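You operate a simulated robot arm through the tools that you are given. There is no shell and no other tool. Be economical: measure what you need, move in short steps, check, and stop when the job is done.

You run a simulated robot arm. Do the job below in one go: nothing can be reset, and whatever is moved stays where it is left.

JOB
Push the cube stick down, draw it, and move the bridge to the layer on the card.
Fine: tighten the end clamp first; stand the full stick in the free cup of the stand; the tabs name the layers. Keep fingers off the mud. Set down upright: cube stick.

It is judged by the outcome, as a careful person would: the job done as asked, and still so three seconds after it is handed in. It fails if anything else is knocked over, pushed out of place, dropped, spilled or broken.

ROBOT AND FRAMES
A 6-joint arm with a two-finger parallel gripper, fixed in place. Base frame: the origin is at the foot of the arm, x ahead of it, y to its left, z up; the work surface is at about z = 860. Readings come in mm, rad, newtons and seconds.
With the tool pointing down near the work surface it reaches from about 240 to 640 mm from the base axis. Its first joint turns from -1.152 to 1.152 rad. Payload 2.7 kg.
The TCP is the grasp point between the finger pads, 23 mm short of the fingertips. In the tool frame z runs along the fingers and y along their closing line. The gripper opens to 94 mm. The fingers are 38 mm wide and 10 mm thick; the gripper's body (54 by 96 mm) begins 39 mm behind the TCP.
Orientation is that of the tool frame in the base frame, as a unit quaternion [x, y, z, w]. With the fingers straight down and closing along the base's y, the tool's x points along the base's -x, its y along +y and its z along -z.

CONTROLS
- The arm moves only by the tool arm_command. Its argument "series" is a list that holds one entry, the list of rows, each a list of 7 numbers: the shift along the tool's x, y, z in units of 200 mm (1.0 is 200 mm), then the turn, a rotation vector about the tool's x, y, z in units of 90 degrees (1.0 is 90 degrees), then the opening, from 0 (shut) to 1 (fully open). In form: [[[x, y, z, wx, wy, wz, grip], ...]]. A call has 1 to 12 rows; each row is the pose to reach, as a shift and turn from the pose commanded when the call began, along the tool's axes at that moment. A call with a number of a shift or a turn outside -1 to 1 is refused whole. Each row takes 0.2 s and may step no farther than 50 mm and 0.15 rad from the row before; otherwise, or with a gripper value out of range, the whole call is refused. A pose out of reach is approached as far as the arm can. The call stops where the force on the tool passes 90 N (or 10 N more than at its start, if that is more) or the arm is blocked; 0.2 s more then pass. The fingers move at their own pace (about 45 mm/s each) and stop on an object; they squeeze with about 27 N. The grip force told is the motor's: it shows also when the fingers shut on nothing. Time passes only in rows, and 0.2 s behind the last, so rows that repeat a pose let the fingers close. The reply holds the time, the measured pose of the TCP, the force on the tool along the base axes, the opening and the grip force, in the units named above and with some noise, with the torque about the TCP (base axes, N m) and any sound that the robot's microphone picked up.
- Cameras (640 x 400 px; columns grow to the right, rows downward): "scene" is fixed at [64.3, -419.3, 1424.9]; the picture's right is [0.87, -0.49, 0.00], its down [-0.18, -0.32, -0.93] and it looks along [0.46, 0.81, -0.37] (base axes); focal length 332 px, centre (320, 200). "wrist" rides on the gripper at [87, 16, -75] in the tool frame; the picture's right is [-0.18, 0.98, 0.00], its down [-0.58, -0.11, -0.81] and it looks along [-0.79, -0.15, 0.59] (tool axes); focal length 243 px, centre (320, 200). There is no depth. A picture from a camera that has moved, and an enlarged one, comes with that camera's place and axes in the base frame and with its lens.
- camera(camera): a new picture of that camera. The clock stands still meanwhile.
- enlarge(camera, box): a new picture of the part [left, top, right, bottom] of that camera's present view, enlarged. The clock stands still meanwhile.
- sign_off(): hands the job in; it is judged then, once.

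Go step by step. Nothing tells you positions but the pictures and the camera data: compare them with the known pose of the tool, close in by small moves and look again before you grip or let go. The budget is 120 turns and 76 pictures, counting those below and the enlarged ones. Unless the task says otherwise, let go and move clear before handing in, and close with one line.

The tools are called after "Call:" by a JSON object that holds its "api" and its "payload". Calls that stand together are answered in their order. arm_command: Moves the arm, as the interface text tells. Its arguments: {"type":"object","properties":{"series":{"type":"array","items":{"type":"array","items":{"type":"array","items":{"type":"number"}}}}},"required":["series"]} The other tools are called the same way: camera (camera) takes a picture; enlarge (camera, box) takes an enlarged picture of a part of a camera's view; sign_off () hands the job in.

At the start:

```text
t: 0.0
position: [358.0, 14.4, 1305.4]
tool_rot: [-0.001, 1.0, 0.0, 0.001]
wrist_force: [-0.3, -0.3, 0.5]
torque: [-0.02, 0.05, -0.01]
opening: 94.2
gripper_force: 0.1
```

scene: 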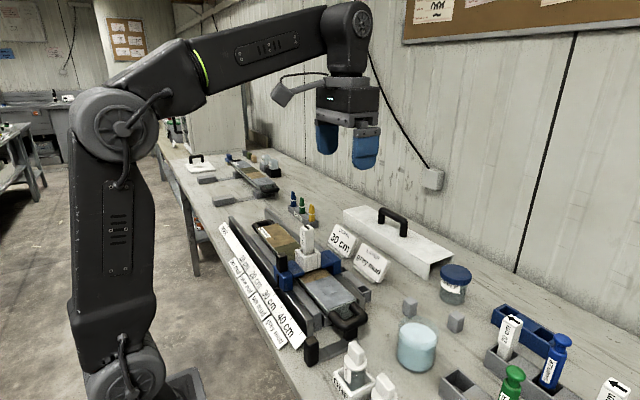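
wrist: 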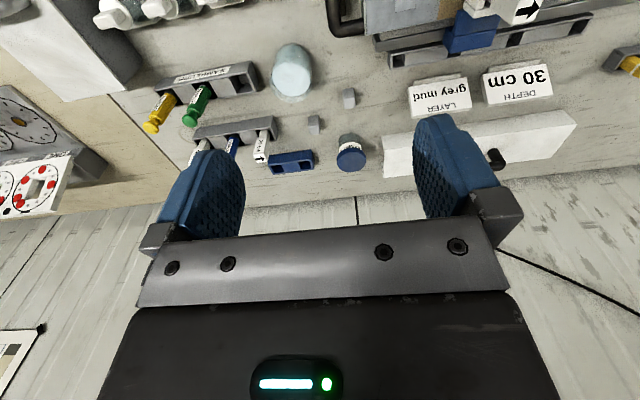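

I see a bench with a core tray, a sliding bridge on rails, cards ("30 cm", "grey mud"), stands with sticks. I'll look closer at parts before moving.

Call:
{"api": "enlarge", "payload": {"camera": "scene", "box": [210, 180, 400, 370]}}

Call:
{"api": "enlarge", "payload": {"camera": "scene", "box": [320, 260, 640, 400]}}

Call:
{"api": "enlarge", "payload": {"camera": "wrist", "box": [80, 0, 340, 180]}}

Call:
{"api": "enlarge", "payload": {"camera": "wrist", "box": [320, 0, 640, 180]}}

```text
2.11 times, centred on (305, 275) of scene
camera zoom: at [64.3, -419.3, 1424.9], right [0.87, -0.49, 0.0], down [-0.18, -0.32, -0.93], along [0.46, 0.81, -0.37], focal length 699 px, centre (352, 42)
```

zoom: 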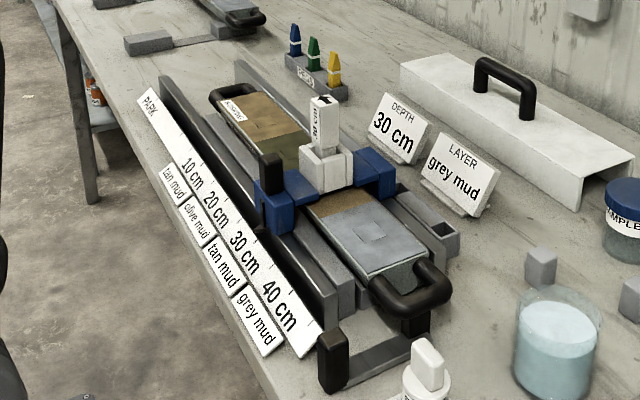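

```text
2.00 times, centred on (480, 330) of scene
camera zoom: at [64.3, -419.3, 1424.9], right [0.87, -0.49, 0.0], down [-0.18, -0.32, -0.93], along [0.46, 0.81, -0.37], focal length 664 px, centre (0, -60)
```

zoom: 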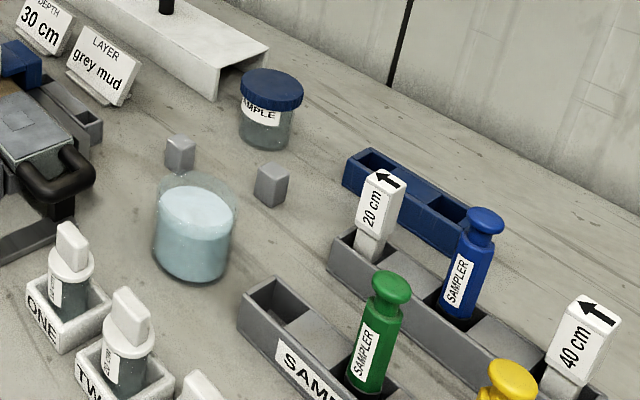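

```text
2.22 times, centred on (210, 90) of wrist
camera zoom: at [271.3, 30.5, 1379.5], right [0.18, 0.98, 0.0], down [0.58, -0.11, 0.81], along [0.79, -0.15, -0.59], focal length 539 px, centre (564, 444)
```

zoom: 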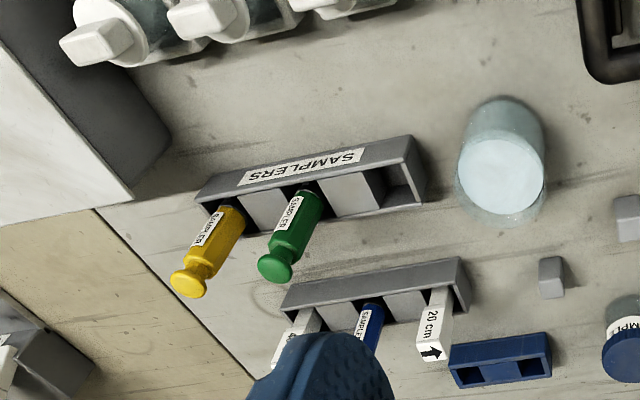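

```text
2.00 times, centred on (480, 90) of wrist
camera zoom: at [271.3, 30.5, 1379.5], right [0.18, 0.98, 0.0], down [0.58, -0.11, 0.81], along [0.79, -0.15, -0.59], focal length 485 px, centre (0, 420)
```

zoom: 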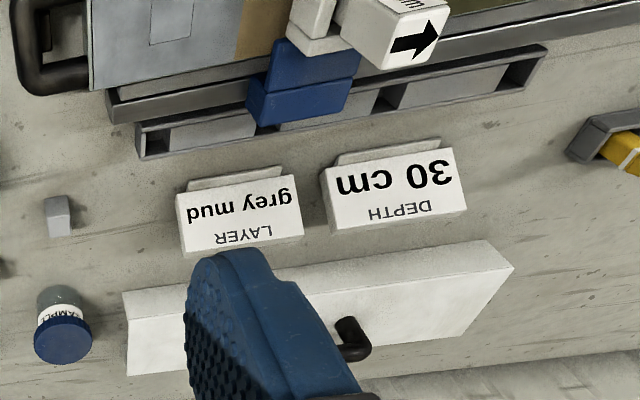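

The bridge carries a white stick, with depth/layer tabs along the tray; the card says grey mud. I need better views, so I'll tilt the wrist camera down high above the bench.

Call:
{"api": "arm_command", "payload": {"series": [[[0, 0, 0, 0, 0.09, 0, 1], [0, 0, 0, 0, 0.18, 0, 1], [0, 0, 0, 0, 0.27, 0, 1], [0, 0, 0, 0, 0.36, 0, 1]]]}}

Call:
{"api": "camera", "payload": {"camera": "wrist"}}

```text
t: 1.0
position: [328.0, 13.7, 1198.3]
tool_rot: [-0.001, 0.961, 0.001, -0.275]
wrist_force: [-0.1, -0.3, 0.8]
torque: [-0.01, 0.02, 0.01]
opening: 94.2
gripper_force: 0.0
out of reach, approached as far as the arm can: row 2, 3, 4
```

```text
69 pictures are left
camera wrist: at [293.5, 29.3, 1307.5], right [0.15, 0.98, -0.1], down [0.92, -0.11, 0.38], along [0.36, -0.15, -0.92], focal length 243 px, centre (320, 200)
```

wrist: 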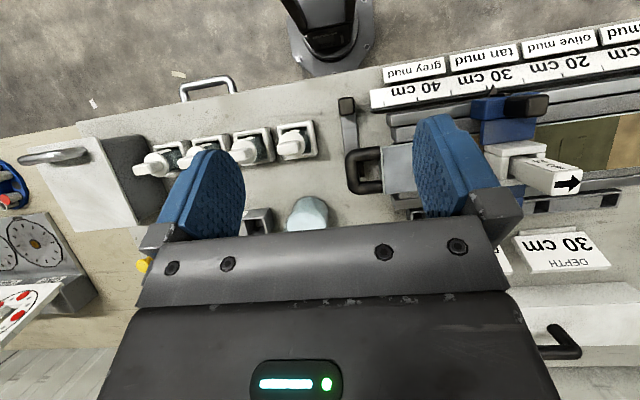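

Now I get a top-down view of the tray and cups. I'll enlarge those.

Call:
{"api": "enlarge", "payload": {"camera": "wrist", "box": [330, 20, 640, 220]}}

Call:
{"api": "enlarge", "payload": {"camera": "wrist", "box": [100, 90, 360, 250]}}

Call:
{"api": "enlarge", "payload": {"camera": "scene", "box": [260, 210, 380, 285]}}

Call:
{"api": "enlarge", "payload": {"camera": "scene", "box": [290, 280, 450, 400]}}

```text
2.00 times, centred on (485, 120) of wrist
camera zoom: at [293.5, 29.3, 1307.5], right [0.15, 0.98, -0.1], down [0.92, -0.11, 0.38], along [0.36, -0.15, -0.92], focal length 485 px, centre (-10, 360)
```

zoom: 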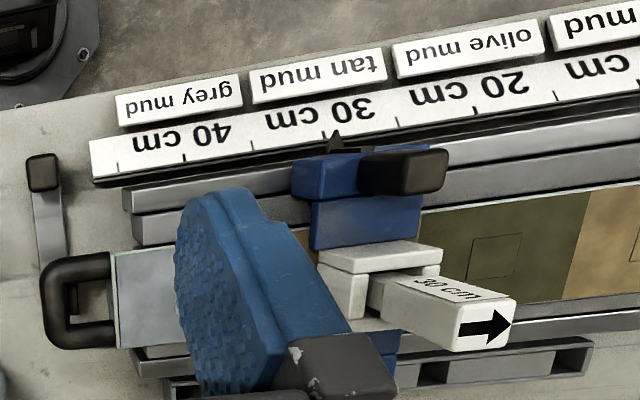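

```text
2.46 times, centred on (230, 170) of wrist
camera zoom: at [293.5, 29.3, 1307.5], right [0.15, 0.98, -0.1], down [0.92, -0.11, 0.38], along [0.36, -0.15, -0.92], focal length 597 px, centre (542, 274)
```

zoom: 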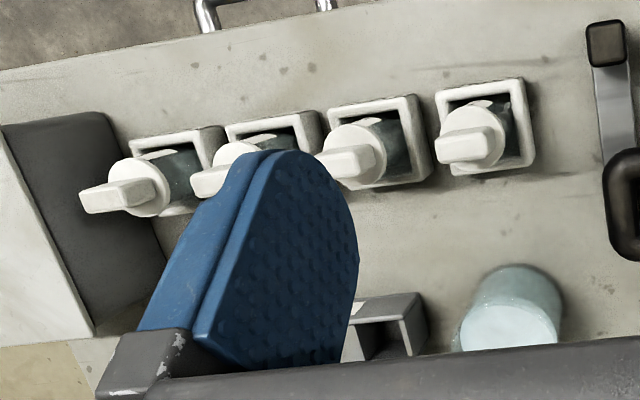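

```text
5.33 times, centred on (320, 248) of scene
camera zoom: at [64.3, -419.3, 1424.9], right [0.87, -0.49, 0.0], down [-0.18, -0.32, -0.93], along [0.46, 0.81, -0.37], focal length 1770 px, centre (320, -53)
```

zoom: 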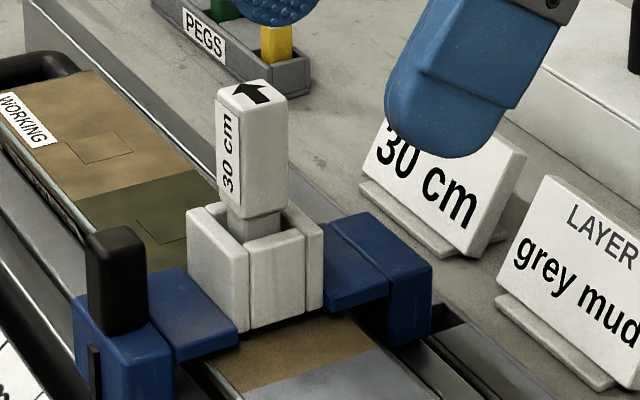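

```text
3.33 times, centred on (370, 340) of scene
camera zoom: at [64.3, -419.3, 1424.9], right [0.87, -0.49, 0.0], down [-0.18, -0.32, -0.93], along [0.46, 0.81, -0.37], focal length 1106 px, centre (153, -267)
```

zoom: 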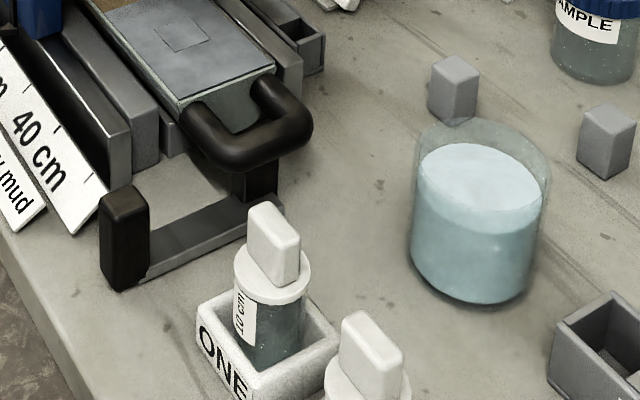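

The pointer is near 30 cm and the stick stands raised in the bridge guide. I need to identify the stand with a free cup and the clamp.

Call:
{"api": "enlarge", "payload": {"camera": "scene", "box": [430, 290, 640, 400]}}

Call:
{"api": "enlarge", "payload": {"camera": "scene", "box": [160, 130, 340, 240]}}

Call:
{"api": "enlarge", "payload": {"camera": "scene", "box": [290, 230, 390, 350]}}

```text
3.05 times, centred on (535, 345) of scene
camera zoom: at [64.3, -419.3, 1424.9], right [0.87, -0.49, 0.0], down [-0.18, -0.32, -0.93], along [0.46, 0.81, -0.37], focal length 1012 px, centre (-335, -242)
```

zoom: 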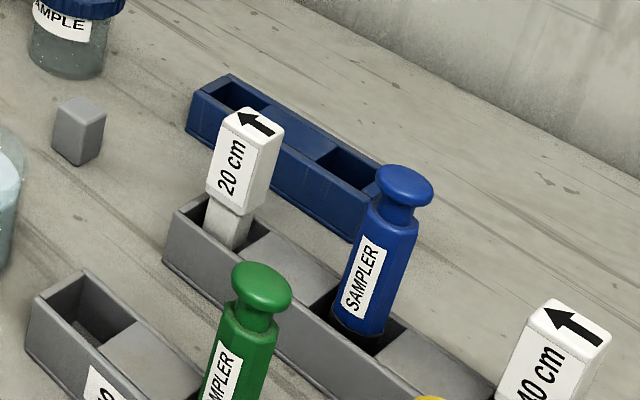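

```text
3.56 times, centred on (250, 185) of scene
camera zoom: at [64.3, -419.3, 1424.9], right [0.87, -0.49, 0.0], down [-0.18, -0.32, -0.93], along [0.46, 0.81, -0.37], focal length 1180 px, centre (569, 253)
```

zoom: 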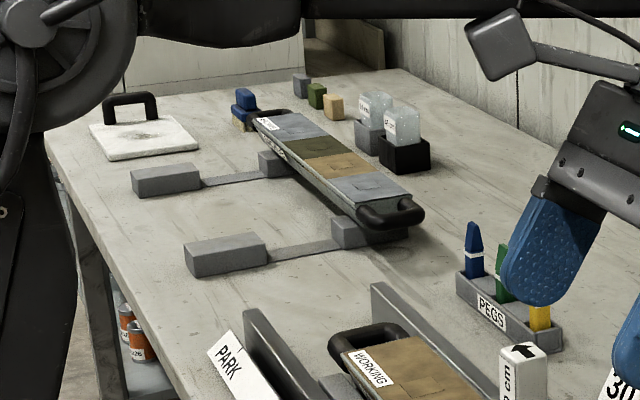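

```text
3.33 times, centred on (340, 290) of scene
camera zoom: at [64.3, -419.3, 1424.9], right [0.87, -0.49, 0.0], down [-0.18, -0.32, -0.93], along [0.46, 0.81, -0.37], focal length 1106 px, centre (253, -100)
```

zoom: 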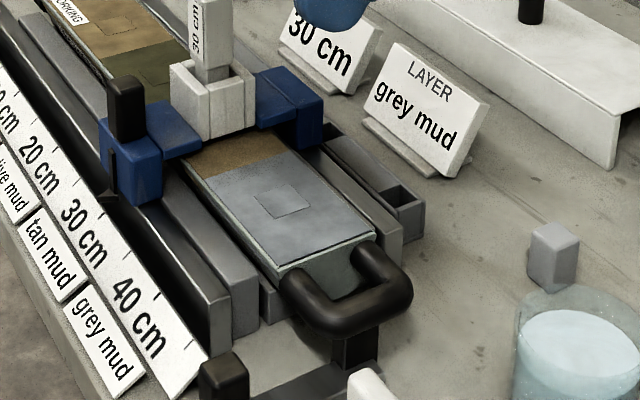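

The racks to the right need a better look. I'll shift the wrist to the right (−y) and lessen the tilt.

Call:
{"api": "arm_command", "payload": {"series": [[[0, -0.2, 0, 0, -0.06, 0, 1], [0, -0.4, 0, 0, -0.12, 0, 1], [0, -0.6, 0, 0, -0.18, 0, 1], [0, -0.75, 0, 0, -0.18, 0, 1]]]}}

Call:
{"api": "camera", "payload": {"camera": "wrist"}}

```text
t: 2.0
position: [329.1, -137.5, 1197.6]
tool_rot: [-0.001, 0.99, 0.001, -0.139]
wrist_force: [-0.3, -0.3, -0.2]
torque: [0.03, -0.01, -0.01]
opening: 94.1
gripper_force: 0.0
```

```text
61 pictures are left
camera wrist: at [266.1, -122.3, 1292.7], right [0.17, 0.98, -0.05], down [0.78, -0.11, 0.61], along [0.6, -0.15, -0.79], focal length 243 px, centre (320, 200)
```

wrist: 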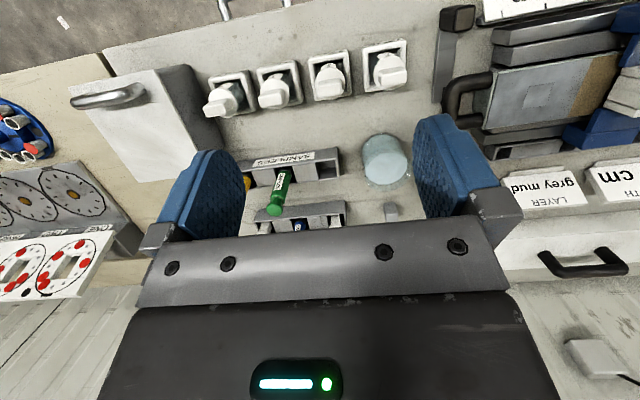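

The gripper hides the second stand; I'll level the tool to look further out.

Call:
{"api": "arm_command", "payload": {"series": [[[0, 0, -0.1, 0, -0.09, 0, 1], [0, 0, -0.1, 0, -0.178, 0, 1], [0, 0, -0.1, 0, -0.24, 0, 1]]]}}

Call:
{"api": "camera", "payload": {"camera": "wrist"}}

Call:
{"api": "enlarge", "payload": {"camera": "wrist", "box": [220, 60, 430, 230]}}

```text
t: 2.8
position: [333.6, -135.6, 1218.4]
tool_rot: [-0.002, 0.999, 0.001, 0.049]
wrist_force: [-1.1, -0.4, 0.6]
torque: [0.0, 0.0, -0.02]
opening: 94.1
gripper_force: 0.1
```

```text
60 pictures are left
camera wrist: at [240.6, -120.8, 1282.8], right [0.18, 0.98, 0.02], down [0.5, -0.11, 0.86], along [0.85, -0.15, -0.51], focal length 243 px, centre (320, 200)
```

wrist: 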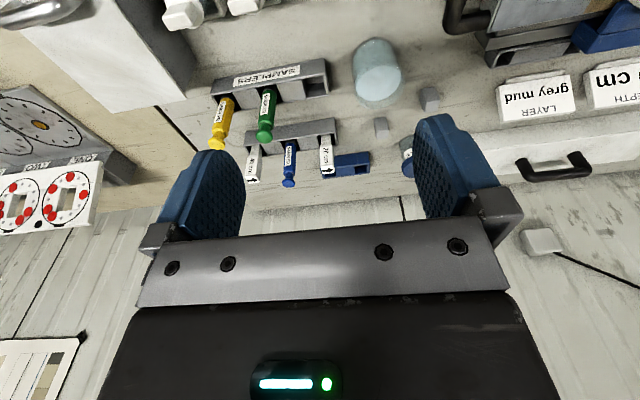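

```text
2.35 times, centred on (325, 145) of wrist
camera zoom: at [240.6, -120.8, 1282.8], right [0.18, 0.98, 0.02], down [0.5, -0.11, 0.86], along [0.85, -0.15, -0.51], focal length 571 px, centre (308, 329)
```

zoom: 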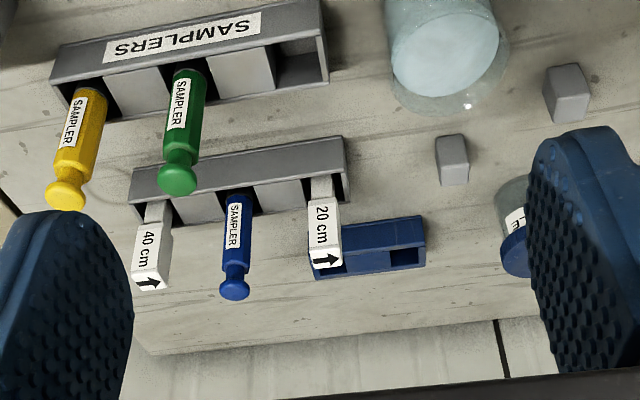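

Only the SAMPLERS stand shows exactly one free cup so far (the stick rack is full, the blue rack has two). I'll look over the tray and the long rack behind it.

Call:
{"api": "arm_command", "payload": {"series": [[[0, 0.22, 0, 0, 0.07, 0, 1], [0, 0.44, 0, 0, 0.14, 0, 1], [0, 0.66, 0, 0, 0.21, 0, 1], [0, 0.88, 0, 0, 0.25, 0, 1], [0, 1.0, 0, 0, 0.25, 0, 1]], [[0, 0, 0, 0, 0, 0, 1]]]}}

```text
refused: series must be a list of 1 entries
```

The call format needs one entry only; I'll resend.

Call:
{"api": "arm_command", "payload": {"series": [[[0, 0.22, 0, 0, 0.07, 0, 1], [0, 0.44, 0, 0, 0.14, 0, 1], [0, 0.66, 0, 0, 0.21, 0, 1], [0, 0.88, 0, 0, 0.25, 0, 1], [0, 1.0, 0, 0, 0.25, 0, 1]]]}}

Call:
{"api": "arm_command", "payload": {"series": [[[0, 0.22, 0, 0, 0, 0, 1], [0, 0.44, 0, 0, 0, 0, 1], [0, 0.6, 0, 0, 0, 0, 1]]]}}

Call:
{"api": "camera", "payload": {"camera": "wrist"}}

```text
t: 4.0
position: [333.8, 64.9, 1215.7]
tool_rot: [-0.001, 0.989, 0.0, -0.148]
wrist_force: [-0.8, -0.2, -0.7]
torque: [0.02, 0.02, 0.0]
opening: 94.0
gripper_force: 0.1
```

```text
t: 4.8
position: [332.6, 184.0, 1217.3]
tool_rot: [0.0, 0.989, 0.002, -0.148]
wrist_force: [-0.1, -0.1, 0.0]
torque: [-0.02, 0.01, 0.01]
opening: 93.9
gripper_force: 0.0
```

```text
58 pictures are left
camera wrist: at [271.2, 199.4, 1313.2], right [0.18, 0.98, -0.05], down [0.79, -0.11, 0.6], along [0.59, -0.15, -0.8], focal length 243 px, centre (320, 200)
```

wrist: 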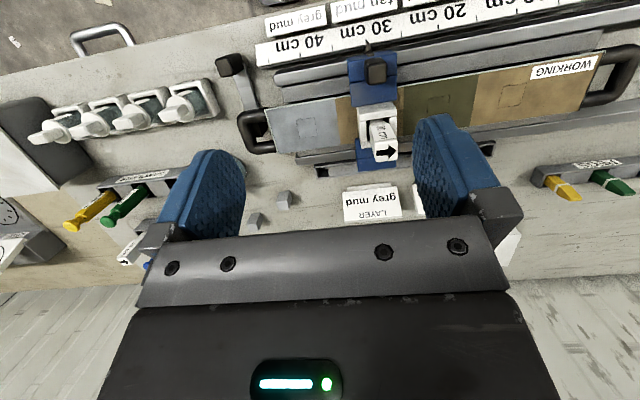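

Call:
{"api": "enlarge", "payload": {"camera": "wrist", "box": [230, 20, 430, 190]}}

Call:
{"api": "enlarge", "payload": {"camera": "wrist", "box": [420, 20, 640, 220]}}

```text
2.35 times, centred on (330, 105) of wrist
camera zoom: at [271.2, 199.4, 1313.2], right [0.18, 0.98, -0.05], down [0.79, -0.11, 0.6], along [0.59, -0.15, -0.8], focal length 571 px, centre (296, 424)
```

zoom: 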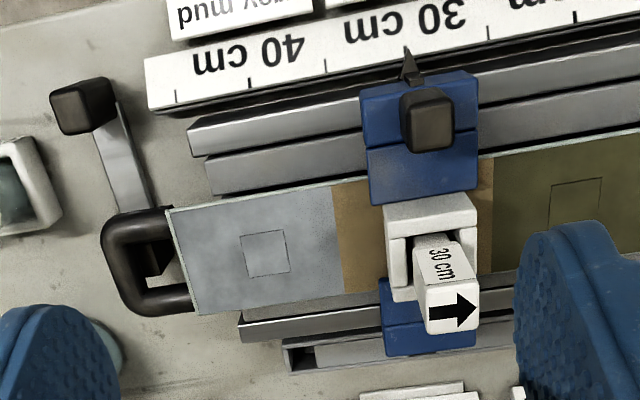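

```text
2.00 times, centred on (530, 120) of wrist
camera zoom: at [271.2, 199.4, 1313.2], right [0.18, 0.98, -0.05], down [0.79, -0.11, 0.6], along [0.59, -0.15, -0.8], focal length 485 px, centre (-100, 360)
```

zoom: 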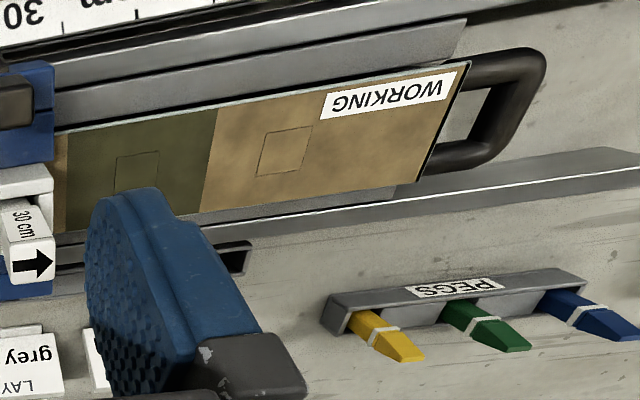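

I see the near end of the tray with a lever arm (black knob at about (300, 38)) pivoting under the tray's loop handle near (404, 43), which I take as the end clamp. I'll bring the camera nearer to it.

Call:
{"api": "arm_command", "payload": {"series": [[[-0.01, -0.155, 0.175, 0, 0, 0, 1], [-0.02, -0.31, 0.35, 0, 0, 0, 1], [-0.03, -0.465, 0.525, 0, 0, 0, 1], [-0.042, -0.62, 0.7, 0, 0, 0, 1]]]}}

Call:
{"api": "camera", "payload": {"camera": "wrist"}}

```text
t: 5.8
position: [297.2, 58.6, 1082.1]
tool_rot: [-0.001, 0.989, 0.002, -0.147]
wrist_force: [-0.5, -0.2, 0.1]
torque: [-0.02, -0.01, -0.02]
opening: 94.1
gripper_force: 0.1
```

```text
55 pictures are left
camera wrist: at [236.1, 75.3, 1178.3], right [0.17, 0.98, -0.05], down [0.79, -0.11, 0.6], along [0.59, -0.14, -0.8], focal length 243 px, centre (320, 200)
```

wrist: 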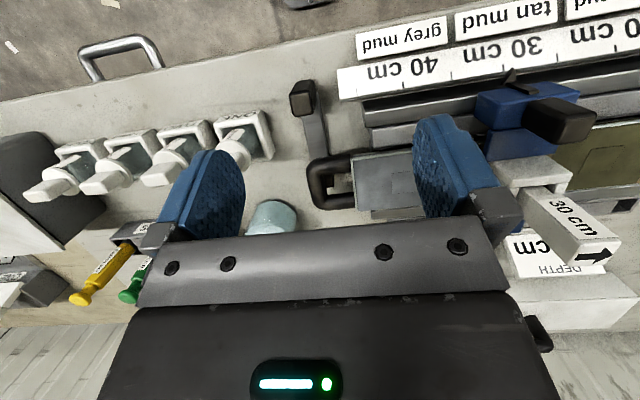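

Call:
{"api": "enlarge", "payload": {"camera": "wrist", "box": [250, 60, 430, 220]}}

Call:
{"api": "enlarge", "payload": {"camera": "scene", "box": [290, 270, 380, 370]}}

```text
2.50 times, centred on (340, 140) of wrist
camera zoom: at [236.1, 75.3, 1178.3], right [0.17, 0.98, -0.05], down [0.79, -0.11, 0.6], along [0.59, -0.14, -0.8], focal length 606 px, centre (270, 350)
```

zoom: 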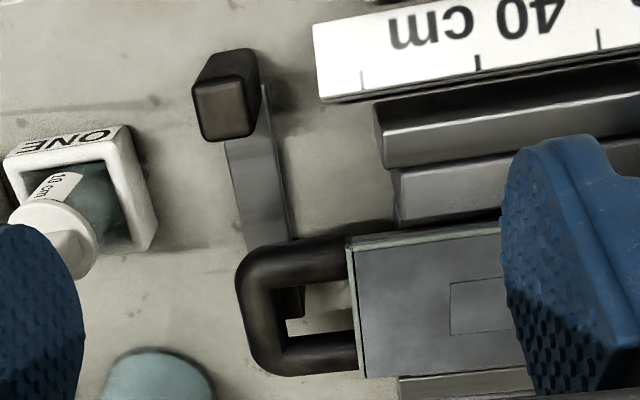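

```text
4.00 times, centred on (335, 320) of scene
camera zoom: at [64.3, -419.3, 1424.9], right [0.87, -0.49, 0.0], down [-0.18, -0.32, -0.93], along [0.46, 0.81, -0.37], focal length 1328 px, centre (260, -280)
```

zoom: 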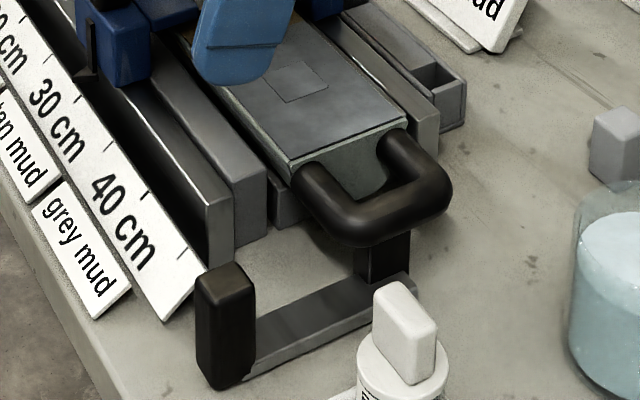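

The end clamp looks like a slide: black handle at about (300, 34, top z≈926), bar along x, jaw under the loop handle about 25 mm short of the tray end. I'll level the tool and go above the handle.

Call:
{"api": "arm_command", "payload": {"series": [[[-0.05, -0.041, 0.145, 0, -0.063, 0, 0.6], [-0.1, -0.082, 0.29, 0, -0.126, 0, 0.6], [-0.148, -0.123, 0.435, 0, -0.188, 0, 0.6], [-0.148, -0.123, 0.435, 0, -0.188, 0, 0.6]]]}}

Call:
{"api": "enlarge", "payload": {"camera": "scene", "box": [260, 210, 420, 370]}}

Call:
{"api": "camera", "payload": {"camera": "wrist"}}

```text
t: 6.8
position: [303.6, 36.3, 990.1]
tool_rot: [0.0, 1.0, 0.002, 0.0]
wrist_force: [-0.3, -0.4, 0.2]
torque: [-0.01, 0.02, -0.01]
opening: 56.5
gripper_force: 0.0
```

```text
2.50 times, centred on (340, 290) of scene
camera zoom: at [64.3, -419.3, 1424.9], right [0.87, -0.49, 0.0], down [-0.18, -0.32, -0.93], along [0.46, 0.81, -0.37], focal length 830 px, centre (270, -25)
```

zoom: 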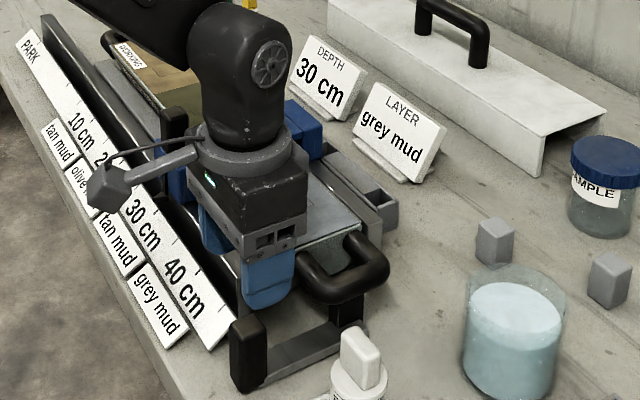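

```text
51 pictures are left
camera wrist: at [216.6, 52.4, 1063.3], right [0.18, 0.98, 0.0], down [0.58, -0.11, 0.81], along [0.79, -0.15, -0.59], focal length 243 px, centre (320, 200)
```

wrist: 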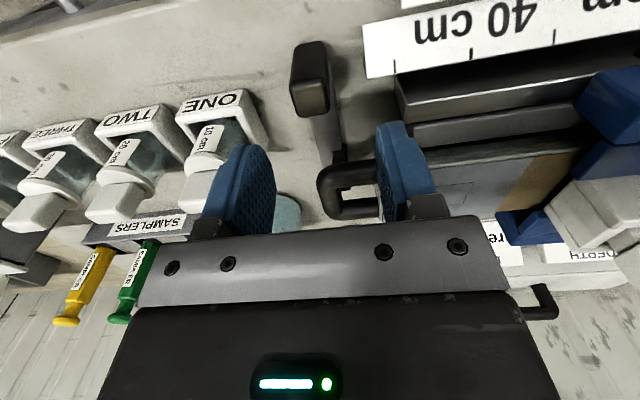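

Handle estimated at (297, 32). I'll centre and descend around it.

Call:
{"api": "arm_command", "payload": {"series": [[[0.025, -0.018, 0.15, 0, 0, 0, 0.6], [0.025, -0.018, 0.3, 0, 0, 0, 0.6], [0.025, -0.018, 0.39, 0, 0, 0, 0.6]]]}}

Call:
{"api": "enlarge", "payload": {"camera": "scene", "box": [280, 250, 400, 370]}}

Call:
{"api": "enlarge", "payload": {"camera": "wrist", "box": [160, 0, 480, 250]}}

```text
t: 7.6
position: [298.1, 33.7, 911.9]
tool_rot: [-0.002, 1.0, 0.002, 0.002]
wrist_force: [-11.0, 0.2, 29.3]
torque: [1.11, -0.14, 0.42]
opening: 56.3
gripper_force: 0.0
```

```text
3.33 times, centred on (340, 310) of scene
camera zoom: at [63.7, -419.4, 1424.9], right [0.87, -0.49, 0.0], down [-0.18, -0.32, -0.93], along [0.46, 0.81, -0.37], focal length 1106 px, centre (253, -167)
```

zoom: 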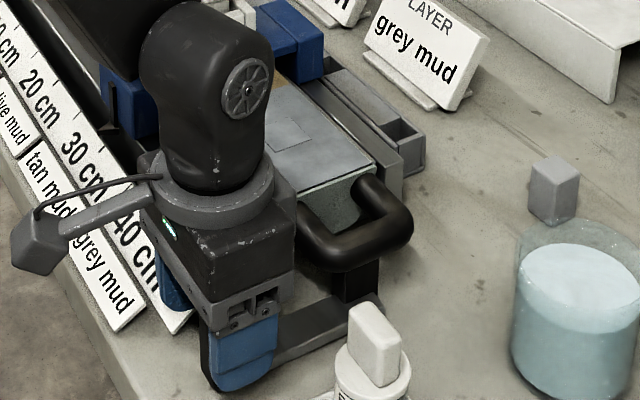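

```text
1.60 times, centred on (320, 125) of wrist
camera zoom: at [209.9, 49.4, 986.2], right [0.18, 0.98, 0.0], down [0.58, -0.11, 0.81], along [0.79, -0.14, -0.59], focal length 388 px, centre (320, 320)
```

zoom: 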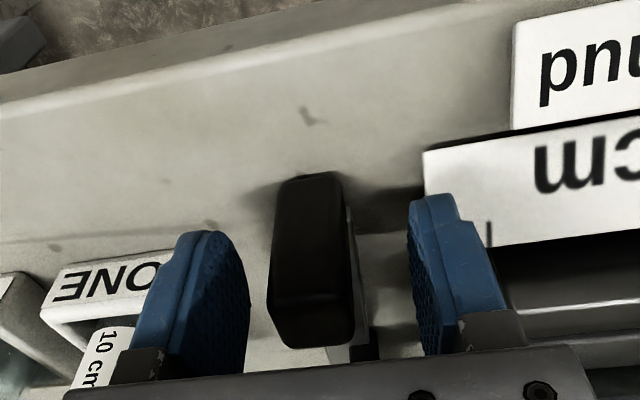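

The +y finger touched the end of the scale strip (29 N up). I'll rise about 11 mm to clear it and look.

Call:
{"api": "arm_command", "payload": {"series": [[[0.02, 0, -0.03, 0, 0, 0, 0.6], [0.02, 0, -0.055, 0, 0, 0, 0.6]]]}}

Call:
{"api": "enlarge", "payload": {"camera": "wrist", "box": [160, 0, 480, 250]}}

```text
t: 8.2
position: [294.2, 32.4, 921.5]
tool_rot: [-0.001, 1.0, 0.001, -0.001]
wrist_force: [0.7, -0.1, 0.4]
torque: [-0.02, -0.06, -0.02]
opening: 56.5
gripper_force: 0.1
```

```text
1.60 times, centred on (320, 125) of wrist
camera zoom: at [207.5, 48.9, 996.5], right [0.18, 0.98, 0.0], down [0.58, -0.11, 0.81], along [0.79, -0.15, -0.59], focal length 388 px, centre (320, 320)
```

zoom: 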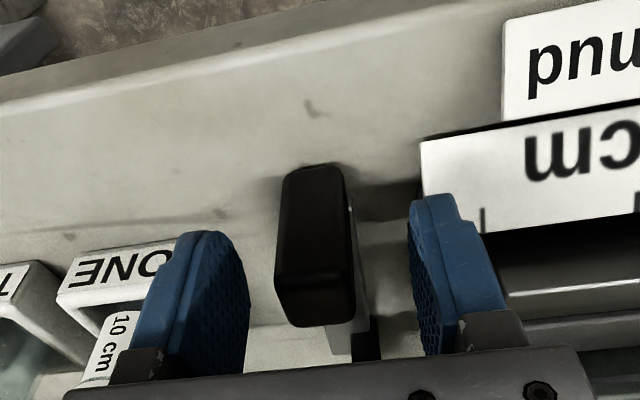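

The handle is centred between the pads. I'll close on it.

Call:
{"api": "arm_command", "payload": {"series": [[[0, 0, 0, 0, 0, 0, 0.1], [0, 0, 0, 0, 0, 0, 0.1], [0, 0, 0, 0, 0, 0, 0.1]]]}}

```text
t: 9.0
position: [294.6, 32.3, 922.5]
tool_rot: [-0.001, 1.0, 0.001, 0.0]
wrist_force: [0.9, -1.0, 0.2]
torque: [-0.4, 0.1, -0.18]
opening: 24.0
gripper_force: 44.1
```

Gripped (24 mm). Now slide toward the tray in small steps, watching force.

Call:
{"api": "arm_command", "payload": {"series": [[[0, 0.02, 0, 0, 0, 0, 0.1], [0, 0.04, 0, 0, 0, 0, 0.1], [0, 0.06, 0, 0, 0, 0, 0.1]]]}}

Call:
{"api": "enlarge", "payload": {"camera": "scene", "box": [290, 270, 380, 370]}}

```text
t: 9.8
position: [294.0, 44.5, 922.2]
tool_rot: [0.0, 1.0, 0.002, 0.0]
wrist_force: [7.2, -3.9, 5.2]
torque: [-0.43, 1.26, -0.36]
opening: 23.8
gripper_force: 45.6
```

```text
4.00 times, centred on (335, 320) of scene
camera zoom: at [64.5, -419.4, 1424.8], right [0.87, -0.49, 0.0], down [-0.18, -0.32, -0.93], along [0.46, 0.81, -0.37], focal length 1328 px, centre (260, -280)
```

zoom: 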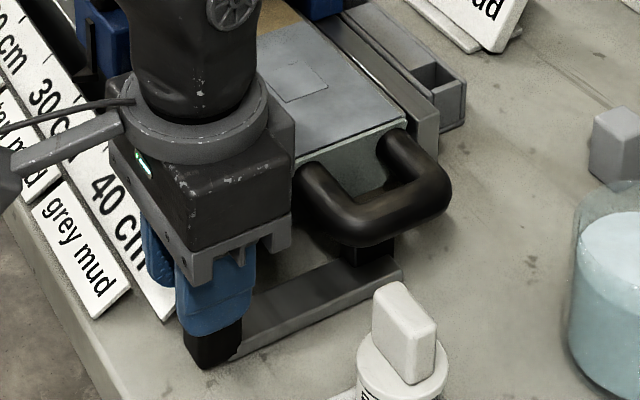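

The whole clamp slid 12 mm with little force, so it's a slide. Continuing until it meets the tray.

Call:
{"api": "arm_command", "payload": {"series": [[[0, 0.015, 0, 0, 0, 0, 0.1], [0, 0.03, 0, 0, 0, 0, 0.1], [0, 0.045, 0, 0, 0, 0, 0.1]]]}}

Call:
{"api": "enlarge", "payload": {"camera": "scene", "box": [290, 270, 380, 370]}}

```text
t: 10.6
position: [294.1, 52.7, 923.5]
tool_rot: [-0.001, 1.0, 0.001, 0.001]
wrist_force: [9.5, -3.9, 12.0]
torque: [-0.4, 0.87, -0.42]
opening: 23.6
gripper_force: 45.5
```

```text
4.00 times, centred on (335, 320) of scene
camera zoom: at [64.5, -419.4, 1424.8], right [0.87, -0.49, 0.0], down [-0.18, -0.32, -0.93], along [0.46, 0.81, -0.37], focal length 1328 px, centre (260, -280)
```

zoom: 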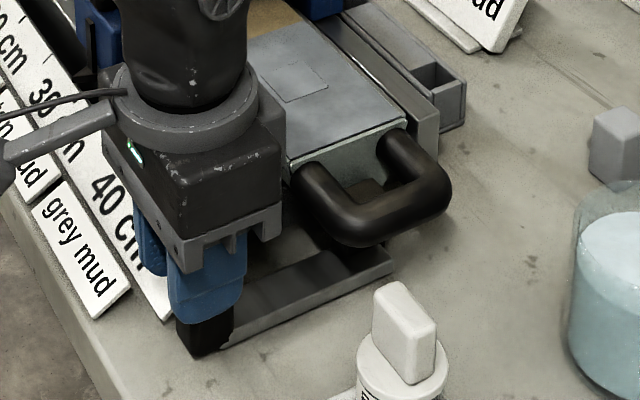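

Still sliding freely; the jaw is close to the tray end. More small steps.

Call:
{"api": "arm_command", "payload": {"series": [[[0, 0.012, 0, 0, 0, 0, 0.1], [0, 0.024, 0, 0, 0, 0, 0.1], [0, 0.036, 0, 0, 0, 0, 0.1]]]}}

Call:
{"api": "enlarge", "payload": {"camera": "scene", "box": [290, 270, 380, 370]}}

```text
t: 11.4
position: [292.5, 61.0, 922.8]
tool_rot: [-0.001, 1.0, 0.002, -0.001]
wrist_force: [5.8, -9.1, 4.3]
torque: [-0.57, -1.24, -0.38]
opening: 23.9
gripper_force: 44.9
```

```text
4.00 times, centred on (335, 320) of scene
camera zoom: at [64.4, -419.5, 1424.8], right [0.87, -0.49, 0.0], down [-0.18, -0.32, -0.93], along [0.46, 0.81, -0.37], focal length 1328 px, centre (260, -280)
```

zoom: 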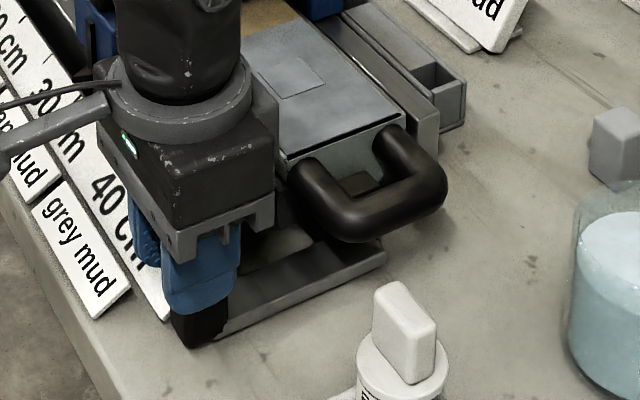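

The loop handle may have shifted a touch, meaning the jaw is bearing on the tray. Let me zoom in.

Call:
{"api": "enlarge", "payload": {"camera": "scene", "box": [345, 290, 410, 345]}}

Call:
{"api": "camera", "payload": {"camera": "wrist"}}

```text
7.27 times, centred on (378, 318) of scene
camera zoom: at [64.4, -419.5, 1424.8], right [0.87, -0.49, 0.0], down [-0.18, -0.32, -0.93], along [0.46, 0.81, -0.37], focal length 2414 px, centre (-98, -654)
```

zoom: 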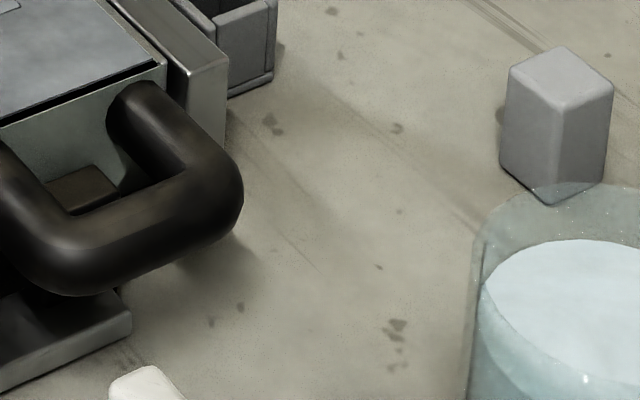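

```text
43 pictures are left
camera wrist: at [207.5, 75.8, 996.6], right [0.18, 0.98, 0.0], down [0.58, -0.11, 0.81], along [0.79, -0.15, -0.59], focal length 243 px, centre (320, 200)
```

wrist: 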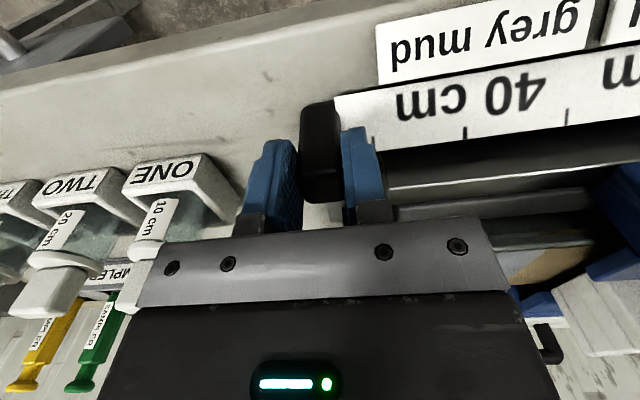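

The jaw is nearly on the tray end. A few more millimetres with force check.

Call:
{"api": "arm_command", "payload": {"series": [[[0, 0.01, 0, 0, 0, 0, 0.1], [0, 0.02, 0, 0, 0, 0, 0.1]]]}}

Call:
{"api": "enlarge", "payload": {"camera": "scene", "box": [345, 290, 410, 345]}}

```text
t: 12.0
position: [294.5, 61.5, 923.3]
tool_rot: [0.0, 1.0, 0.0, -0.003]
wrist_force: [15.1, -51.1, -12.0]
torque: [-0.16, -1.29, -0.28]
opening: 23.9
gripper_force: 44.8
```

```text
7.27 times, centred on (378, 318) of scene
camera zoom: at [64.8, -420.7, 1424.4], right [0.87, -0.49, 0.0], down [-0.18, -0.32, -0.93], along [0.46, 0.81, -0.37], focal length 2414 px, centre (-98, -654)
```

zoom: 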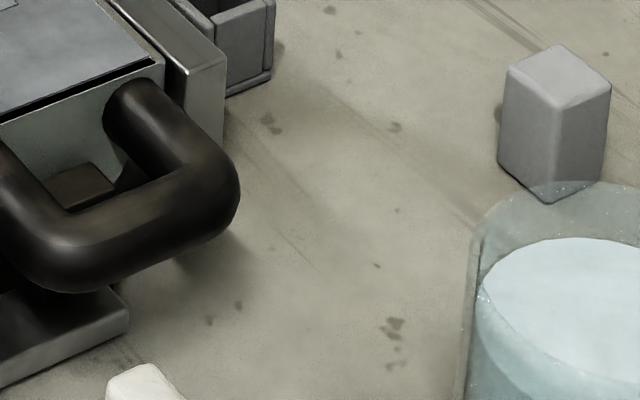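

Hard stop with 51 N at y=61.5: clamp is tight. Release a little and rise.

Call:
{"api": "arm_command", "payload": {"series": [[[0, 0, 0, 0, 0, 0, 0.4], [0, 0, 0, 0, 0, 0, 0.4], [0, -0.01, -0.05, 0, 0, 0, 0.4], [0, -0.01, -0.3, 0, 0, 0, 0.4], [0, -0.01, -0.5, 0, 0, 0, 0.4], [0, -0.01, -0.7, 0, 0, 0, 0.4]]]}}

Call:
{"api": "camera", "payload": {"camera": "wrist"}}

Call:
{"api": "enlarge", "payload": {"camera": "scene", "box": [240, 220, 390, 370]}}

```text
t: 13.4
position: [294.0, 60.8, 1063.1]
tool_rot: [-0.001, 1.0, 0.001, -0.001]
wrist_force: [-0.4, 0.5, -0.2]
torque: [0.01, 0.03, 0.03]
opening: 37.7
gripper_force: 0.0
```

```text
41 pictures are left
camera wrist: at [207.4, 77.0, 1138.0], right [0.18, 0.98, 0.0], down [0.58, -0.11, 0.8], along [0.79, -0.15, -0.59], focal length 243 px, centre (320, 200)
```

wrist: 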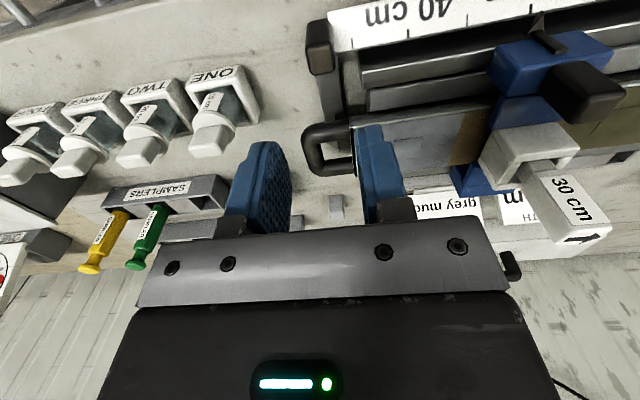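

```text
2.67 times, centred on (315, 295) of scene
camera zoom: at [64.3, -419.3, 1424.9], right [0.87, -0.49, 0.0], down [-0.18, -0.32, -0.93], along [0.46, 0.81, -0.37], focal length 885 px, centre (333, -53)
```

zoom: 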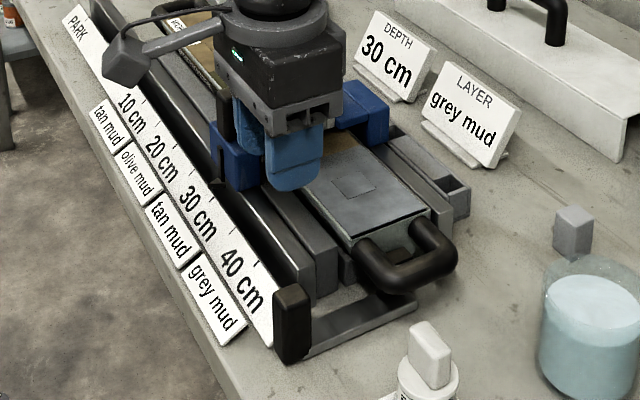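

Clamp is in place and the strip undisturbed. The stick's top is at about (402, 238, 1056); I'll go above it with fingers shut to push it down from the top.

Call:
{"api": "arm_command", "payload": {"series": [[[0, 0, -0.24, 0, 0, 0, 0], [-0.1, 0.18, -0.33, 0, 0, 0, 0], [-0.2, 0.36, -0.4, 0, 0, 0, 0], [-0.3, 0.54, -0.4, 0, 0, 0, 0], [-0.42, 0.72, -0.4, 0, 0, 0, 0], [-0.54, 0.885, -0.4, 0, 0, 0, 0], [-0.54, 0.885, -0.4, 0, 0, 0, 0]]]}}

Call:
{"api": "camera", "payload": {"camera": "wrist"}}

Call:
{"api": "enlarge", "payload": {"camera": "scene", "box": [230, 150, 380, 290]}}

```text
t: 15.0
position: [402.5, 237.1, 1145.8]
tool_rot: [-0.001, 1.0, 0.001, 0.0]
wrist_force: [0.3, 0.7, 0.3]
torque: [0.0, -0.02, 0.01]
opening: 0.0
gripper_force: 26.9
```

```text
39 pictures are left
camera wrist: at [314.7, 252.3, 1219.3], right [0.18, 0.98, 0.0], down [0.58, -0.11, 0.81], along [0.79, -0.15, -0.59], focal length 243 px, centre (320, 200)
```

wrist: 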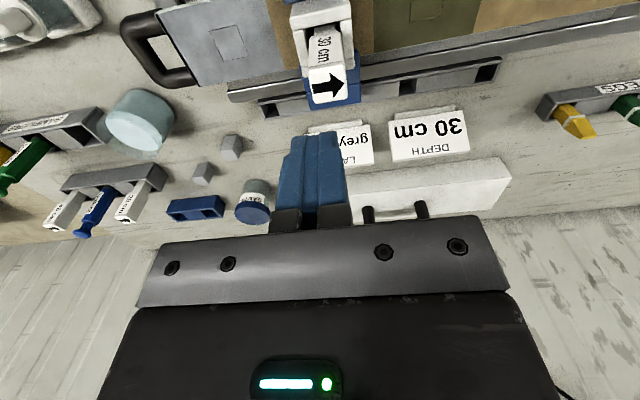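

```text
2.86 times, centred on (305, 220) of scene
camera zoom: at [64.3, -419.3, 1424.9], right [0.87, -0.49, 0.0], down [-0.18, -0.32, -0.93], along [0.46, 0.81, -0.37], focal length 948 px, centre (363, 143)
```

zoom: 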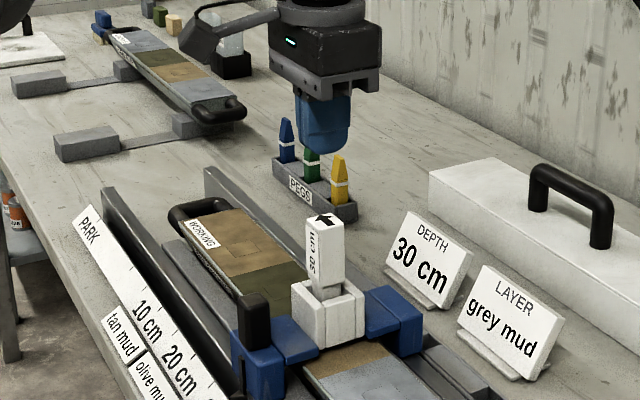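

Stick confirmed at (402, 240, 1056). Descend to near contact then press in small steps.

Call:
{"api": "arm_command", "payload": {"series": [[[0, 0.012, 0.15, 0, 0, 0, 0], [0, 0.012, 0.28, 0, 0, 0, 0], [0, 0.012, 0.31, 0, 0, 0, 0], [0, 0.012, 0.33, 0, 0, 0, 0], [0, 0.012, 0.35, 0, 0, 0, 0]]]}}

Call:
{"api": "enlarge", "payload": {"camera": "scene", "box": [250, 190, 370, 290]}}

```text
t: 16.2
position: [402.1, 241.7, 1075.1]
tool_rot: [0.0, 1.0, 0.002, 0.001]
wrist_force: [0.0, 0.0, 8.0]
torque: [0.01, 0.05, 0.0]
opening: 0.0
gripper_force: 26.5
```

```text
4.00 times, centred on (310, 240) of scene
camera zoom: at [64.2, -419.4, 1424.9], right [0.87, -0.49, 0.0], down [-0.18, -0.32, -0.93], along [0.46, 0.81, -0.37], focal length 1328 px, centre (360, 40)
```

zoom: 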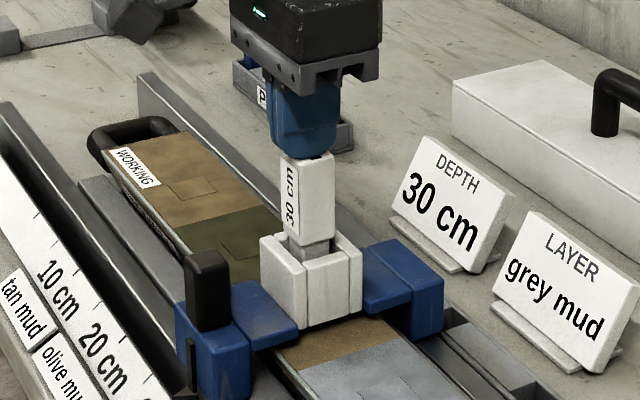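

Contact at 8 N. Press down gradually.

Call:
{"api": "arm_command", "payload": {"series": [[[0, 0, 0.02, 0, 0, 0, 0], [0, 0, 0.04, 0, 0, 0, 0], [0, 0, 0.06, 0, 0, 0, 0]]]}}

Call:
{"api": "enlarge", "payload": {"camera": "scene", "box": [250, 190, 370, 290]}}

```text
t: 17.0
position: [401.3, 241.5, 1060.5]
tool_rot: [-0.001, 1.0, 0.001, -0.001]
wrist_force: [0.6, -0.4, -0.2]
torque: [-0.01, 0.02, -0.03]
opening: 0.1
gripper_force: 26.8
```

```text
4.00 times, centred on (310, 240) of scene
camera zoom: at [64.3, -419.3, 1424.9], right [0.87, -0.49, 0.0], down [-0.18, -0.32, -0.93], along [0.46, 0.81, -0.37], focal length 1328 px, centre (360, 40)
```

zoom: 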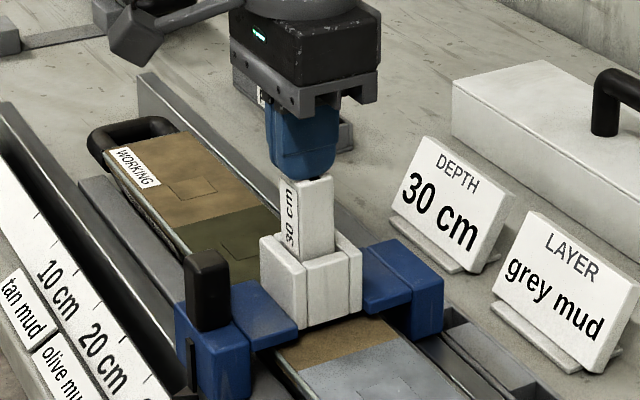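

The stick slides freely; handle is entering the guide. Continue pressing.

Call:
{"api": "arm_command", "payload": {"series": [[[0, 0, 0.02, 0, 0, 0, 0], [0, 0, 0.04, 0, 0, 0, 0], [0, 0, 0.06, 0, 0, 0, 0], [0, 0, 0.08, 0, 0, 0, 0]]]}}

Call:
{"api": "enlarge", "payload": {"camera": "scene", "box": [250, 190, 370, 290]}}

```text
t: 18.0
position: [403.2, 242.5, 1056.3]
tool_rot: [-0.001, 1.0, 0.008, 0.011]
wrist_force: [-12.5, -9.6, 73.5]
torque: [-0.34, 0.99, 0.12]
opening: 0.0
gripper_force: 26.9
```

```text
4.00 times, centred on (310, 240) of scene
camera zoom: at [63.0, -420.2, 1424.7], right [0.87, -0.49, 0.0], down [-0.18, -0.32, -0.93], along [0.46, 0.81, -0.37], focal length 1328 px, centre (360, 40)
```

zoom: 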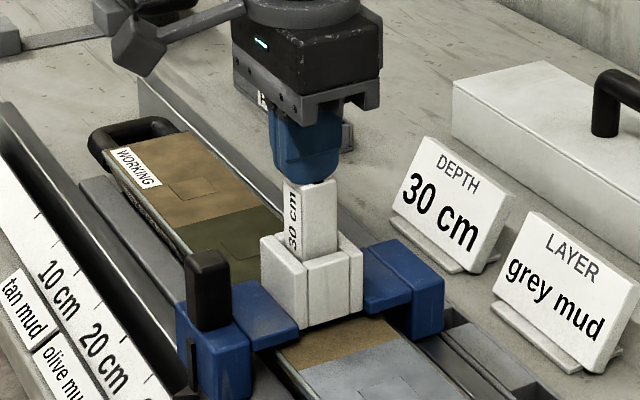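

Resistance rose to over 70 N after about 20 mm. I'll press once more, slowly, to see whether this is the mud or the bottom.

Call:
{"api": "arm_command", "payload": {"series": [[[0, 0, 0.0, 0, 0, 0, 0], [0, 0, 0.005, 0, 0, 0, 0], [0, 0, 0.01, 0, 0, 0, 0], [0, 0, 0.015, 0, 0, 0, 0], [0, 0, 0.02, 0, 0, 0, 0]]]}}

```text
t: 19.2
position: [404.5, 244.0, 1058.8]
tool_rot: [-0.002, 1.0, 0.011, 0.015]
wrist_force: [-11.2, -3.4, 23.9]
torque: [-0.12, 0.51, -0.02]
opening: 0.0
gripper_force: 27.0
stopped in row 5: the force on the tool passed its limit at 91 N (the readings are from after the stop); the commanded pose is now the measured one
```

Hard stop at 91 N and it did not sink further. Lift off and inspect.

Call:
{"api": "arm_command", "payload": {"series": [[[0.01, -0.015, -0.1, 0, 0, 0, 0], [0.01, -0.015, -0.35, 0, 0, 0, 0]]]}}

Call:
{"api": "enlarge", "payload": {"camera": "scene", "box": [270, 200, 350, 270]}}

Call:
{"api": "camera", "payload": {"camera": "wrist"}}

```text
t: 19.8
position: [401.5, 239.0, 1125.4]
tool_rot: [-0.001, 1.0, 0.01, 0.012]
wrist_force: [-0.2, -0.6, 0.6]
torque: [0.02, 0.02, 0.01]
opening: 0.0
gripper_force: 26.8
```

```text
5.71 times, centred on (310, 235) of scene
camera zoom: at [64.3, -419.3, 1424.9], right [0.87, -0.49, 0.0], down [-0.18, -0.32, -0.93], along [0.46, 0.81, -0.37], focal length 1897 px, centre (377, 0)
```

zoom: 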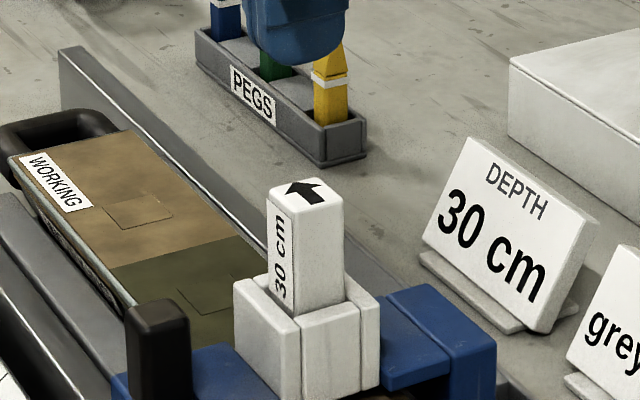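

```text
33 pictures are left
camera wrist: at [312.4, 252.9, 1197.6], right [0.18, 0.98, 0.02], down [0.56, -0.12, 0.82], along [0.81, -0.13, -0.57], focal length 243 px, centre (320, 200)
```

wrist: 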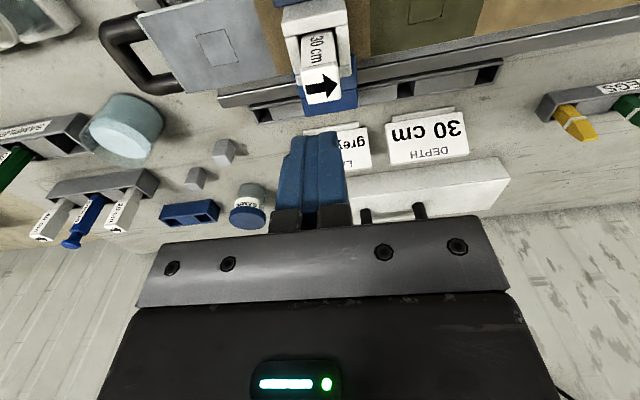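

The stick is fully home: the handle's shoulder now sits on the guide. Next I open, straighten the tool, and descend around the handle.

Call:
{"api": "arm_command", "payload": {"series": [[[-0.01, 0.01, 0, 0.0127, 0.0153, 0.001, 0.6], [-0.01, 0.01, 0, 0.0127, 0.0153, 0.001, 0.6], [-0.01, 0.01, 0, 0.0127, 0.0153, 0.001, 0.6], [-0.01, 0.01, 0.2, 0.0127, 0.0153, 0.001, 0.6], [-0.01, 0.01, 0.4, 0.0127, 0.0153, 0.001, 0.6], [-0.01, 0.01, 0.555, 0.0127, 0.0153, 0.001, 0.6]]]}}

Call:
{"api": "camera", "payload": {"camera": "wrist"}}

Call:
{"api": "enlarge", "payload": {"camera": "scene", "box": [270, 200, 350, 270]}}

```text
t: 21.2
position: [406.5, 241.6, 1014.4]
tool_rot: [-0.001, 1.0, 0.0, 0.001]
wrist_force: [-1.2, -0.2, 0.2]
torque: [-0.02, 0.0, 0.01]
opening: 56.5
gripper_force: 0.1
```

```text
32 pictures are left
camera wrist: at [319.7, 259.0, 1088.3], right [0.18, 0.98, 0.0], down [0.58, -0.11, 0.81], along [0.79, -0.15, -0.59], focal length 243 px, centre (320, 200)
```

wrist: 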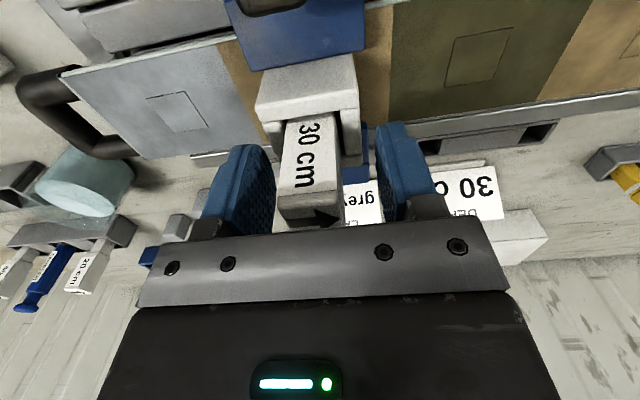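

```text
5.71 times, centred on (310, 235) of scene
camera zoom: at [64.3, -419.3, 1424.9], right [0.87, -0.49, 0.0], down [-0.18, -0.32, -0.93], along [0.46, 0.81, -0.37], focal length 1897 px, centre (377, 0)
```

zoom: 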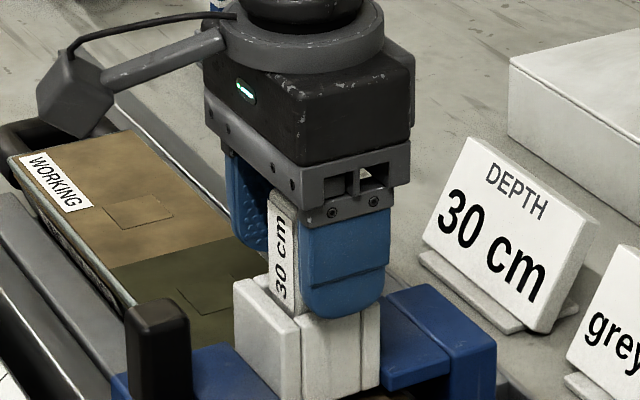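

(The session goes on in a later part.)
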